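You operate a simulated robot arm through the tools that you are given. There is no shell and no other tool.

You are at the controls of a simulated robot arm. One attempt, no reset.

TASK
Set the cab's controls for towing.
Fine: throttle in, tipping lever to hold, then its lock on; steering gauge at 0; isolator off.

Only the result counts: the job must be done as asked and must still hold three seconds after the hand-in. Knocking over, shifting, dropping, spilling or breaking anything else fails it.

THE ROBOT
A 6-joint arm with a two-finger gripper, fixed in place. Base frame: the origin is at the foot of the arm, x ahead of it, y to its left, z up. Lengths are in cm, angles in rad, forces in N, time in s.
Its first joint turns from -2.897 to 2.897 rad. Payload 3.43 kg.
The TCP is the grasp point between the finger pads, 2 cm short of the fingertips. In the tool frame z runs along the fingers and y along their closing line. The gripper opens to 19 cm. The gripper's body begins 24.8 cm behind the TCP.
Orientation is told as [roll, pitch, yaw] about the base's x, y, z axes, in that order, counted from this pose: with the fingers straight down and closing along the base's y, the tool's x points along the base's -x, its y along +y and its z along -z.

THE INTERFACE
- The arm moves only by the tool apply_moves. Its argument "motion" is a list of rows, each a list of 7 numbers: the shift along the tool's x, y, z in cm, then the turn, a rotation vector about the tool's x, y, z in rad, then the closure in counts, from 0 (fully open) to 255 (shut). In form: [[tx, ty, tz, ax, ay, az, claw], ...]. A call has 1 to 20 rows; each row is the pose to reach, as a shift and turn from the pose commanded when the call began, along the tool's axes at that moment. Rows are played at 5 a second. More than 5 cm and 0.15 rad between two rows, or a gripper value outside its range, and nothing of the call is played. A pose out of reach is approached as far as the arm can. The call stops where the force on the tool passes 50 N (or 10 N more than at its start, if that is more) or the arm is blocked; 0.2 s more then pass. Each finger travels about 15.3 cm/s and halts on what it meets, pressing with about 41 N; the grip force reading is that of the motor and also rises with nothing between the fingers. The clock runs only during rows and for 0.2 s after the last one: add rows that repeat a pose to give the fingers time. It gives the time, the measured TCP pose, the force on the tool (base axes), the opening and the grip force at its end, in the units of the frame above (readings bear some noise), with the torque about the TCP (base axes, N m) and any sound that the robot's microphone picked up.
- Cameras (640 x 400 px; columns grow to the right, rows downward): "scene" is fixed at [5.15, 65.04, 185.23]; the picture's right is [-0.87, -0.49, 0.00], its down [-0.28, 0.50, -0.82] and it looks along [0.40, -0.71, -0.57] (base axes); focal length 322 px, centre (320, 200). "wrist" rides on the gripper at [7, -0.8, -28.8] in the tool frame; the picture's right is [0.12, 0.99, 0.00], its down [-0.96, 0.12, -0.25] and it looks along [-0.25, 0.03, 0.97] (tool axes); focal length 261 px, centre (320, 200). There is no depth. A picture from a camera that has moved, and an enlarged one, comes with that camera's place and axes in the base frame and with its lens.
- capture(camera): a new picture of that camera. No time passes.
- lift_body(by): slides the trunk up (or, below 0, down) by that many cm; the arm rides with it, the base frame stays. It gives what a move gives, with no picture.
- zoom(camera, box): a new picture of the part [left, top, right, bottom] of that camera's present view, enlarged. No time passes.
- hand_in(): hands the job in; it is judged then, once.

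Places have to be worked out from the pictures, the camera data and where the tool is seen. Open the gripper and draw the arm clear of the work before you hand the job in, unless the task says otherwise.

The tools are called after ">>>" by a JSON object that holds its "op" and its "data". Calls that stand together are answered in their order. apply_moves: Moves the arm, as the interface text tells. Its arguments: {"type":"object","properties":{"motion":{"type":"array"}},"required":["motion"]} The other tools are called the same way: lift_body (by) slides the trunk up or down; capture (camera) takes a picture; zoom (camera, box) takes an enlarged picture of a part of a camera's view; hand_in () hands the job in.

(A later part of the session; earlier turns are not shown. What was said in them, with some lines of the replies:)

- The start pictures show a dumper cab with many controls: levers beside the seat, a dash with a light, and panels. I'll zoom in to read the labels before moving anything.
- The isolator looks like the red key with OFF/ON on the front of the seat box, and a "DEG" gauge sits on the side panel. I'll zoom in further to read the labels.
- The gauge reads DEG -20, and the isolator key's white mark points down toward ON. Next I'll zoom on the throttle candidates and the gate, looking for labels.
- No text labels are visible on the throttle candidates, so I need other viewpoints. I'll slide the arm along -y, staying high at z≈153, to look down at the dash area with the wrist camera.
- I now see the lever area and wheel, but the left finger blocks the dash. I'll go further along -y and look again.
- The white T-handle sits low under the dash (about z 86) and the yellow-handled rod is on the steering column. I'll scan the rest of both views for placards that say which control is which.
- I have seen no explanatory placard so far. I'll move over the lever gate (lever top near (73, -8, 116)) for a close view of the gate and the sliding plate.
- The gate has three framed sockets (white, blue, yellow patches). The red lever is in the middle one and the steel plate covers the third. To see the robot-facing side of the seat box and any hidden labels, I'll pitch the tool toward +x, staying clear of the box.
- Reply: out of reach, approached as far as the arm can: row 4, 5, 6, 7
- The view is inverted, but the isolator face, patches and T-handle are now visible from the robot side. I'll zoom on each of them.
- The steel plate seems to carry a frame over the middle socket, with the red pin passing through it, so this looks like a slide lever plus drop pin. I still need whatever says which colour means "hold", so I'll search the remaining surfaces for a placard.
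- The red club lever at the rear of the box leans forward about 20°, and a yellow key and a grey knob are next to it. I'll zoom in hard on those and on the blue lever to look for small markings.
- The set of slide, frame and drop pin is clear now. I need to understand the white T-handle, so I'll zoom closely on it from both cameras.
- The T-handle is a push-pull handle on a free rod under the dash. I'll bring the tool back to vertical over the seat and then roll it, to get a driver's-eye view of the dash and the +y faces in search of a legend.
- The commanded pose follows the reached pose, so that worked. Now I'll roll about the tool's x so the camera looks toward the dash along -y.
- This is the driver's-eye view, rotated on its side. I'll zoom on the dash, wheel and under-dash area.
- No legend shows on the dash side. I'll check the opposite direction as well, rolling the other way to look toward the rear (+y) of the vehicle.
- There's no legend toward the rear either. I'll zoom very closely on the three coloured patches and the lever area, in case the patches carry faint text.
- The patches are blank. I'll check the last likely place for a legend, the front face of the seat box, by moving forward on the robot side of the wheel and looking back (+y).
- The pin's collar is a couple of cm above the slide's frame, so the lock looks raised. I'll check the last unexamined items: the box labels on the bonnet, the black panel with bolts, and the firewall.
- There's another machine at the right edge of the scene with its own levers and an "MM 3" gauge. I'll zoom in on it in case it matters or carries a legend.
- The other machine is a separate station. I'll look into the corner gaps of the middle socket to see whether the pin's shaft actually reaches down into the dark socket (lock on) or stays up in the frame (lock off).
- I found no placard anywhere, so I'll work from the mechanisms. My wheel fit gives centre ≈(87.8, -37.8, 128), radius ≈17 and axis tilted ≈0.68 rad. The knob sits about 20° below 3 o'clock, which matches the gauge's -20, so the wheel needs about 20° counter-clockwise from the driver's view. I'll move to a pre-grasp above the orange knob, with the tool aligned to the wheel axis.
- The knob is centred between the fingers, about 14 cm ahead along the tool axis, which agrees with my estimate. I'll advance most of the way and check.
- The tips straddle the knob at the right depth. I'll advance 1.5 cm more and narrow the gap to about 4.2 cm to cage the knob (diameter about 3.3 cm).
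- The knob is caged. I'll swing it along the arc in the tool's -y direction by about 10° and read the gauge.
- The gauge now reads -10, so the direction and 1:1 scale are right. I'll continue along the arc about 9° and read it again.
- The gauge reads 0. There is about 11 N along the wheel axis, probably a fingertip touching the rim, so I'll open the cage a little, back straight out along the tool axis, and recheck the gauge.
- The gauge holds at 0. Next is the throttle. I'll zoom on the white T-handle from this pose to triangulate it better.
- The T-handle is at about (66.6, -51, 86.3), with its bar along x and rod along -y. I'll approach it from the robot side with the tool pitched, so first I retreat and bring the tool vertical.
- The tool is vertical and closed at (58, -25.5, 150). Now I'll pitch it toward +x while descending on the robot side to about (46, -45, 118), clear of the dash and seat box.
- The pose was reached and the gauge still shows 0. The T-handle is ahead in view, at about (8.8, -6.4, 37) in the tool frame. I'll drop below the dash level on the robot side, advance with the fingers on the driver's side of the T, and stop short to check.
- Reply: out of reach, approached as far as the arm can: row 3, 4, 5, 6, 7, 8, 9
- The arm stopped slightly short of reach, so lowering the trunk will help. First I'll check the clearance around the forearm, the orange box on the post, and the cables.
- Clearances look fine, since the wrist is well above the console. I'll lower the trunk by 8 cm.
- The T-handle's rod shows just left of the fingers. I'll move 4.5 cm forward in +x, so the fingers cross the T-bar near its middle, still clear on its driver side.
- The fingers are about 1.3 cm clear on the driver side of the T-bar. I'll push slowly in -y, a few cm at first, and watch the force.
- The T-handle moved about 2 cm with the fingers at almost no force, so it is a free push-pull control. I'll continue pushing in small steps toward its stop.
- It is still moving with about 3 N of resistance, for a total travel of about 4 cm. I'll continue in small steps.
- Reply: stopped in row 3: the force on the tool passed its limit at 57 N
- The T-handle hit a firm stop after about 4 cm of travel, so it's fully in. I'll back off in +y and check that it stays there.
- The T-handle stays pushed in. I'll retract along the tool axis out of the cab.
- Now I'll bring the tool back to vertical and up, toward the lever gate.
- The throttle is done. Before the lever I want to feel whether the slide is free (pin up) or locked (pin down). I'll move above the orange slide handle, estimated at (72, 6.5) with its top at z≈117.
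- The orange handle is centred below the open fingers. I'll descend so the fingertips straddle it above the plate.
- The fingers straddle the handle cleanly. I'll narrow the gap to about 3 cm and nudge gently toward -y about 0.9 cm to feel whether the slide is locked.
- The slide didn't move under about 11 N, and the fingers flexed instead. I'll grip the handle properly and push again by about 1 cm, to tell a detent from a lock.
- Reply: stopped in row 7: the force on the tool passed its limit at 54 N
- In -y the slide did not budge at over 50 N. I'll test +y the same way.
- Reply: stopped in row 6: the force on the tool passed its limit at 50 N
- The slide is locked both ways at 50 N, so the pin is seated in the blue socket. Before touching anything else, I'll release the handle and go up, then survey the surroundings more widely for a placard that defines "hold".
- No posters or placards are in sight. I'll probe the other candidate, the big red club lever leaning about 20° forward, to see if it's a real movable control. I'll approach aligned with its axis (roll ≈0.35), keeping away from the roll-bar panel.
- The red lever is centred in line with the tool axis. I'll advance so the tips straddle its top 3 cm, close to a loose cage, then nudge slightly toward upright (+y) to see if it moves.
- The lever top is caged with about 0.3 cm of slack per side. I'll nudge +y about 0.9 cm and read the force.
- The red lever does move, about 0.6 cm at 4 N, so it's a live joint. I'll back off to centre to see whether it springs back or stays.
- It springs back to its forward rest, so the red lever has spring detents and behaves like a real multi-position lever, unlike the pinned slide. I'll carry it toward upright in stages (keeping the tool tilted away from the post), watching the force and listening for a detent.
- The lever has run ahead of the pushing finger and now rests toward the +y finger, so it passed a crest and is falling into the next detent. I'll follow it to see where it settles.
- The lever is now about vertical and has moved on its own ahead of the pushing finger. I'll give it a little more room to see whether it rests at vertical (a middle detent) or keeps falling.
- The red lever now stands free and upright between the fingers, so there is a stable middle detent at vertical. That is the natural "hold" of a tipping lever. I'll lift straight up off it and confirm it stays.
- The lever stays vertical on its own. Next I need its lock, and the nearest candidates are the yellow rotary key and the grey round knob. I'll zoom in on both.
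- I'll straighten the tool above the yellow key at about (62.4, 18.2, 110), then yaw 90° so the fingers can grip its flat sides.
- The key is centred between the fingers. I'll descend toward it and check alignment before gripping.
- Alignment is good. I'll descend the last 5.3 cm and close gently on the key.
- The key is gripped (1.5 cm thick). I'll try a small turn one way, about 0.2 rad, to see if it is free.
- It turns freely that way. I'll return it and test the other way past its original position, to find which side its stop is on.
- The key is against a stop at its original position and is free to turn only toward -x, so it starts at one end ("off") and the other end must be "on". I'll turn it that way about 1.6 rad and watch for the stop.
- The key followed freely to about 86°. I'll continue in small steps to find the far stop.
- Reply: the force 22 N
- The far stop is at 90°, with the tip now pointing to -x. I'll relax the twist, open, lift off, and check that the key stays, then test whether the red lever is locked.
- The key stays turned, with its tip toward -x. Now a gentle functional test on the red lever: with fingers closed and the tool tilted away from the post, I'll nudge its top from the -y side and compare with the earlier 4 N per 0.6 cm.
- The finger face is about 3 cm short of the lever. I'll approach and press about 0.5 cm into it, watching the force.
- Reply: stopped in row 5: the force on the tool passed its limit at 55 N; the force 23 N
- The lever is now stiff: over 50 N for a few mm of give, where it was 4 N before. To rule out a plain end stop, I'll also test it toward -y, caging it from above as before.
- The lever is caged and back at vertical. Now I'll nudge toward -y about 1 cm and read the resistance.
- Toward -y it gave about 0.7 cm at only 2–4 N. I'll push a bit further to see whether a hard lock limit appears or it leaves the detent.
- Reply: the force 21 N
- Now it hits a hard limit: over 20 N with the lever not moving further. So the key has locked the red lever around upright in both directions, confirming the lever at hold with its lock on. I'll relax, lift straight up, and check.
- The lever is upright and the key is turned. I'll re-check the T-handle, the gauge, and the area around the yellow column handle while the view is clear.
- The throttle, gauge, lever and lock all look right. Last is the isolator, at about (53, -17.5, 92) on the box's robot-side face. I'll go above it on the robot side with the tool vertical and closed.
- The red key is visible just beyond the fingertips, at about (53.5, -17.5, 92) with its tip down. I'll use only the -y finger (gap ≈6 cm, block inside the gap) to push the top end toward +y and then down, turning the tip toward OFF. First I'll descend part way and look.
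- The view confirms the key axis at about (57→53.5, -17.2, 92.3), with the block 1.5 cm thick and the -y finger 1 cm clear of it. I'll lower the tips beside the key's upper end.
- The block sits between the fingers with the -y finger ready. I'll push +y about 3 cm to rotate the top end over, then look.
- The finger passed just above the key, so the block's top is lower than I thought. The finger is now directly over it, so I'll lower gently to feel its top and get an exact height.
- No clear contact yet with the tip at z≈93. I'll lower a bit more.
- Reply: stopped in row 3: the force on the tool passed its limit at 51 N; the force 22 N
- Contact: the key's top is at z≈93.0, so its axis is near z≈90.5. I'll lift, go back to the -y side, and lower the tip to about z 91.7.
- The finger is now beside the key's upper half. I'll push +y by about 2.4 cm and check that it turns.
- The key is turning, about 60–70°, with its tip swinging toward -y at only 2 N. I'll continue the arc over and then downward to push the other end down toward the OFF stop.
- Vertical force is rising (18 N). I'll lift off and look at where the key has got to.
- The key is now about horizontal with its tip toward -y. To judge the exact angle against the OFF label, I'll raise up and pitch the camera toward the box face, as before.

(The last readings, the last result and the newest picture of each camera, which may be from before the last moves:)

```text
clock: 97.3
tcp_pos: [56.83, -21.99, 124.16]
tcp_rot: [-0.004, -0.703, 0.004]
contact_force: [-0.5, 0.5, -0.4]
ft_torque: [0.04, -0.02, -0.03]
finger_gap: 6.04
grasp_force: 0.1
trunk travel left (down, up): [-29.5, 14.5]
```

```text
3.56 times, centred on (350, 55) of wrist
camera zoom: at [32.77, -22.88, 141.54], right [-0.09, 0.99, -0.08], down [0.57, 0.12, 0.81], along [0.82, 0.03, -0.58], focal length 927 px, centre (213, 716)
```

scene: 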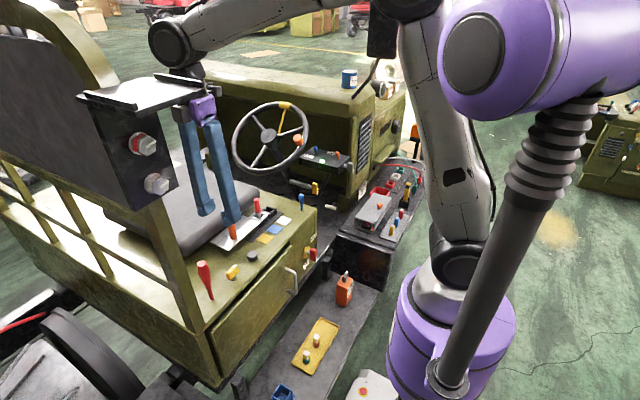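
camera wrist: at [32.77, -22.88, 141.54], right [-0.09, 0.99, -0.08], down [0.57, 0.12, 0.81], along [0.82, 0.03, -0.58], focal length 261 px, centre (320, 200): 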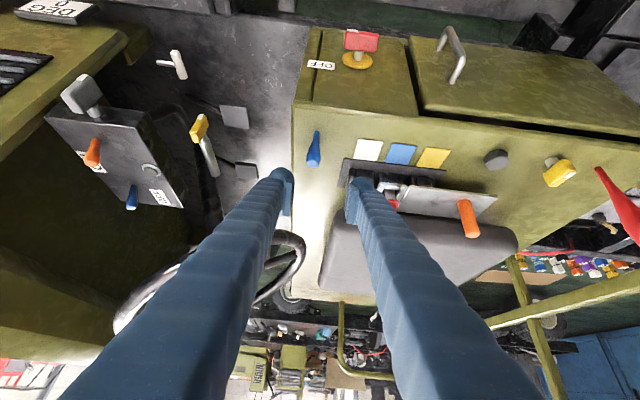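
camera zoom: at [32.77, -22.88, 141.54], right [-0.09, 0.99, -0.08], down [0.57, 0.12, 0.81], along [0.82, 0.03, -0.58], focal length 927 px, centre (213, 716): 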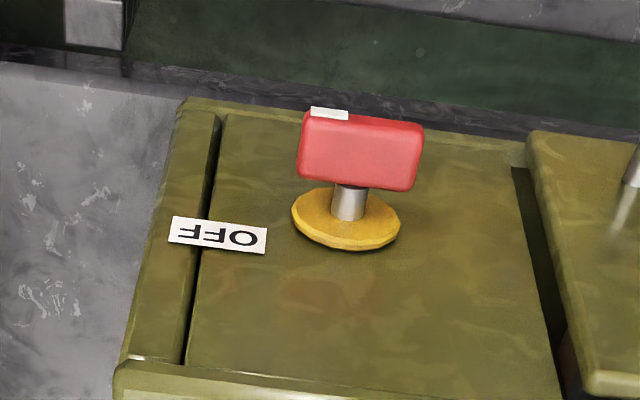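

The key is now parallel to the box edge with its tip pointing at OFF, and the dash lamp looks dark. I'll verify everything from the scene camera.

>>> {"op": "zoom", "data": {"camera": "scene", "box": [280, 130, 380, 210]}}

>>> {"op": "zoom", "data": {"camera": "scene", "box": [345, 175, 385, 205]}}

>>> {"op": "zoom", "data": {"camera": "scene", "box": [285, 225, 335, 275]}}

>>> {"op": "zoom", "data": {"camera": "scene", "box": [180, 190, 310, 310]}}

>>> {"op": "zoom", "data": {"camera": "wrist", "box": [40, 40, 250, 220]}}

```text
5.00 times, centred on (330, 170) of scene
camera zoom: at [5.15, 65.04, 185.23], right [-0.87, -0.49, 0.0], down [-0.28, 0.5, -0.82], along [0.4, -0.71, -0.57], focal length 1612 px, centre (270, 350)
```

zoom: 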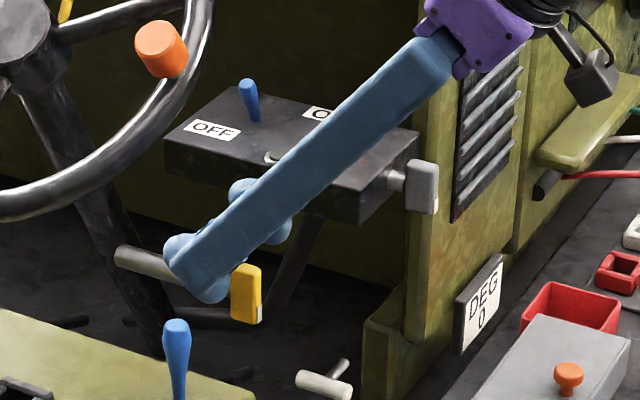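

```text
13.33 times, centred on (365, 190) of scene
camera zoom: at [5.15, 65.04, 185.23], right [-0.87, -0.49, 0.0], down [-0.28, 0.5, -0.82], along [0.4, -0.71, -0.57], focal length 4297 px, centre (-280, 333)
```

zoom: 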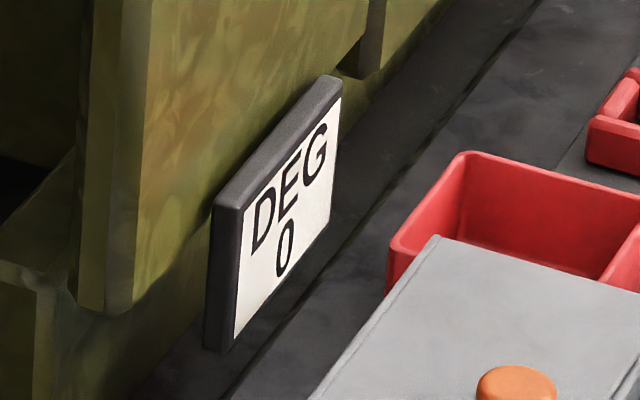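

```text
8.00 times, centred on (310, 250) of scene
camera zoom: at [5.15, 65.04, 185.23], right [-0.87, -0.49, 0.0], down [-0.28, 0.5, -0.82], along [0.4, -0.71, -0.57], focal length 2578 px, centre (400, -200)
```

zoom: 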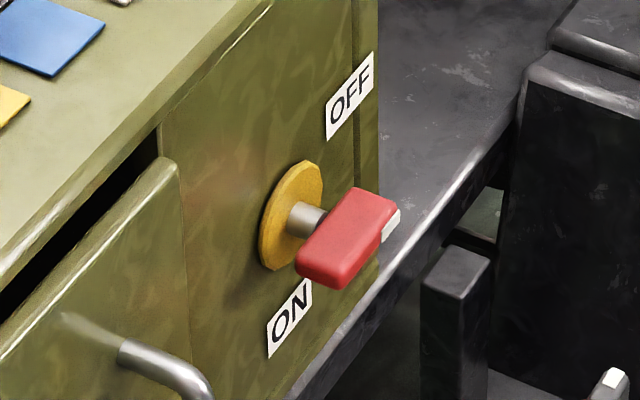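

```text
3.33 times, centred on (245, 250) of scene
camera zoom: at [5.15, 65.04, 185.23], right [-0.87, -0.49, 0.0], down [-0.28, 0.5, -0.82], along [0.4, -0.71, -0.57], focal length 1074 px, centre (570, 33)
```

zoom: 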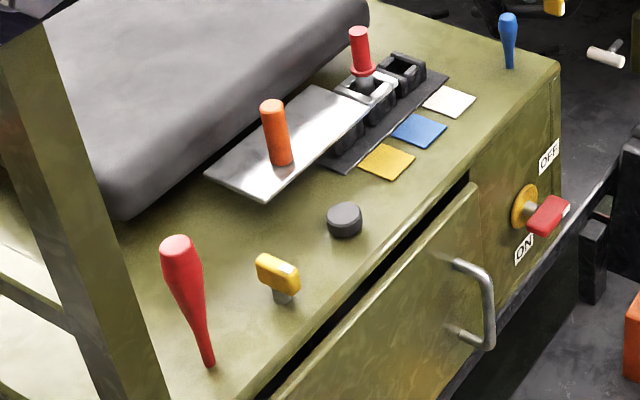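

```text
2.22 times, centred on (145, 130) of wrist
camera zoom: at [32.77, -22.88, 141.54], right [-0.09, 0.99, -0.08], down [0.57, 0.12, 0.81], along [0.82, 0.03, -0.58], focal length 579 px, centre (709, 356)
```

zoom: 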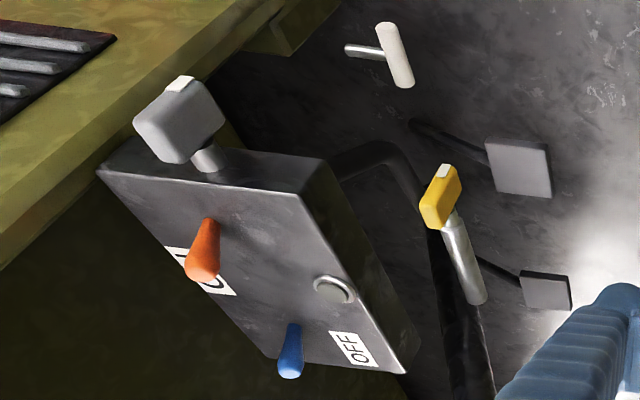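

The lamp is off, so the isolator is off. The gauge reads 0, the T-handle is in, and the red lever is upright with its key turned. I'll draw the arm up and back to vertical, open the gripper fully, and make a final check.

>>> {"op": "apply_moves", "data": {"motion": [[-1.1, 0.4, -3.8, 0, 0.14, 0, 174], [-2.2, 0.8, -7.6, 0, 0.28, 0, 174], [-3.3, 1.2, -11.3, 0, 0.42, 0, 174], [-4.4, 1.6, -15.1, 0, 0.56, 0, 174], [-5.5, 2, -18.9, 0, 0.7, 0, 174], [-5.5, 5, -21, 0, 0.7, 0, 120], [-5.5, 9, -22, 0, 0.7, 0, 60], [-5.5, 13, -23, 0, 0.7, 0, 0], [-5.5, 17, -24, 0, 0.7, 0, 0], [-5.5, 17, -24, 0, 0.7, 0, 0], [-5.5, 17, -24, 0, 0.7, 0, 0]]}}

>>> {"op": "capture", "data": {"camera": "scene"}}

>>> {"op": "capture", "data": {"camera": "wrist"}}

>>> {"op": "zoom", "data": {"camera": "scene", "box": [220, 90, 400, 220]}}

>>> {"op": "zoom", "data": {"camera": "scene", "box": [180, 190, 330, 310]}}

```text
clock: 99.8
tcp_pos: [45.55, -5.03, 145.83]
tcp_rot: [-0.001, -0.005, 0.001]
contact_force: [-0.3, 0.7, -0.3]
ft_torque: [0.04, 0.01, 0.04]
finger_gap: 19.0
grasp_force: 0.0
trunk travel left (down, up): [-29.5, 14.5]
```

```text
taken
```

scene: 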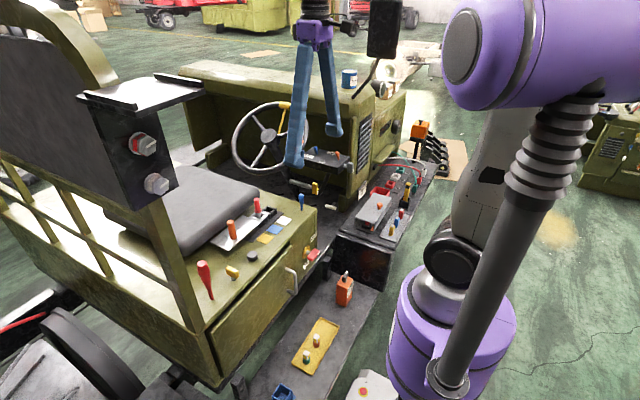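

```text
taken
camera wrist: at [38.31, -5.81, 174.58], right [-0.12, 0.99, 0.0], down [0.96, 0.12, 0.25], along [0.25, 0.03, -0.97], focal length 261 px, centre (320, 200)
```

wrist: 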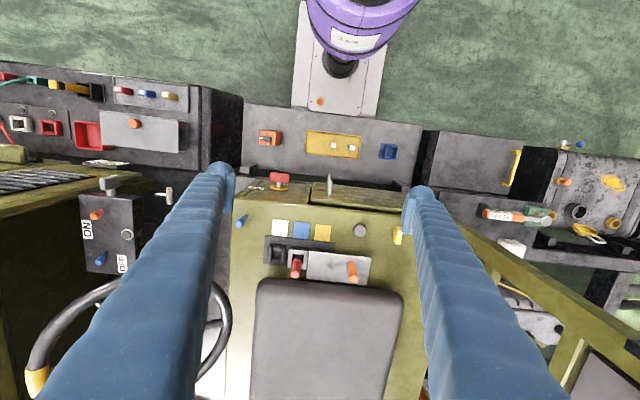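

```text
3.08 times, centred on (310, 155) of scene
camera zoom: at [5.15, 65.04, 185.23], right [-0.87, -0.49, 0.0], down [-0.28, 0.5, -0.82], along [0.4, -0.71, -0.57], focal length 992 px, centre (351, 338)
```

zoom: 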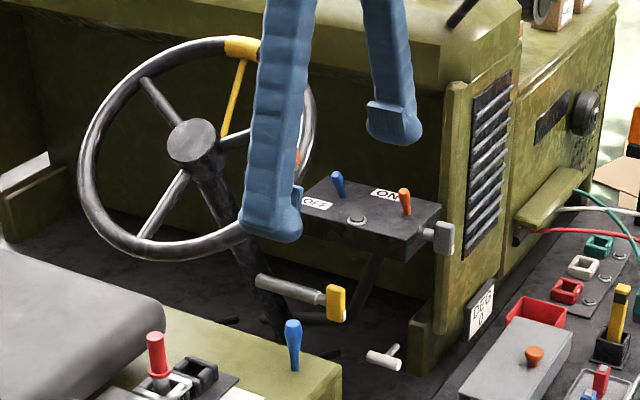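

```text
3.33 times, centred on (255, 250) of scene
camera zoom: at [5.15, 65.04, 185.23], right [-0.87, -0.49, 0.0], down [-0.28, 0.5, -0.82], along [0.4, -0.71, -0.57], focal length 1074 px, centre (537, 33)
```

zoom: 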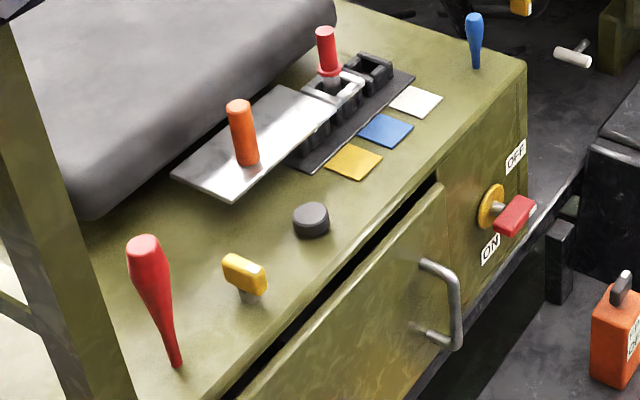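

Everything holds: the T-handle is in, the red lever is upright at hold with its key turned (I tested the lock by hand), the gauge reads 0, and the isolator is at OFF with the lamp dark. The slide and pin and all the other controls are as they were. The gripper is open and the arm is clear, so I'm handing in.

>>> {"op": "hand_in", "data": {}}

```text
The job is handed in.
```

I set the cab's controls for towing and handed the job in; no verdict has come back yet. Two of the controls I had to identify without labels.

| Control | State at hand-in | How I know |
|---|---|---|
| Throttle | In | The white T-handle slid about 4 cm to a firm stop and stayed there. |
| Tipping lever | Hold | The red lever was leaning about 20° forward. It now rests upright, in a spring detent. |
| Tipping lever lock | On | The yellow key beside the lever turned 90° to its stop. After that, pushing the lever either way moved it less than 1 cm before it hit a hard limit. |
| Steering gauge | 0 | It read -20 at the start; the wheel sits within about 1° of straight. |
| Isolator | Off | The red key's tip now points toward OFF, and the green dash lamp went out. |

- **Throttle:** nothing in the cab labels it. I took the white T-handle because it was the only control that looked push-pull. A yellow handle on the steering column was the other possibility, and I did not test it.
- **Tipping lever:** nothing marks "hold" either. I read upright as hold because the lever rests there and the key locks it there.

While working out which lever was which, I pushed on the orange slide beside the seat. It was pinned and did not move, so it is as I found it, and nothing else in the cab was moved. The gripper is open and the arm is clear of the cab.
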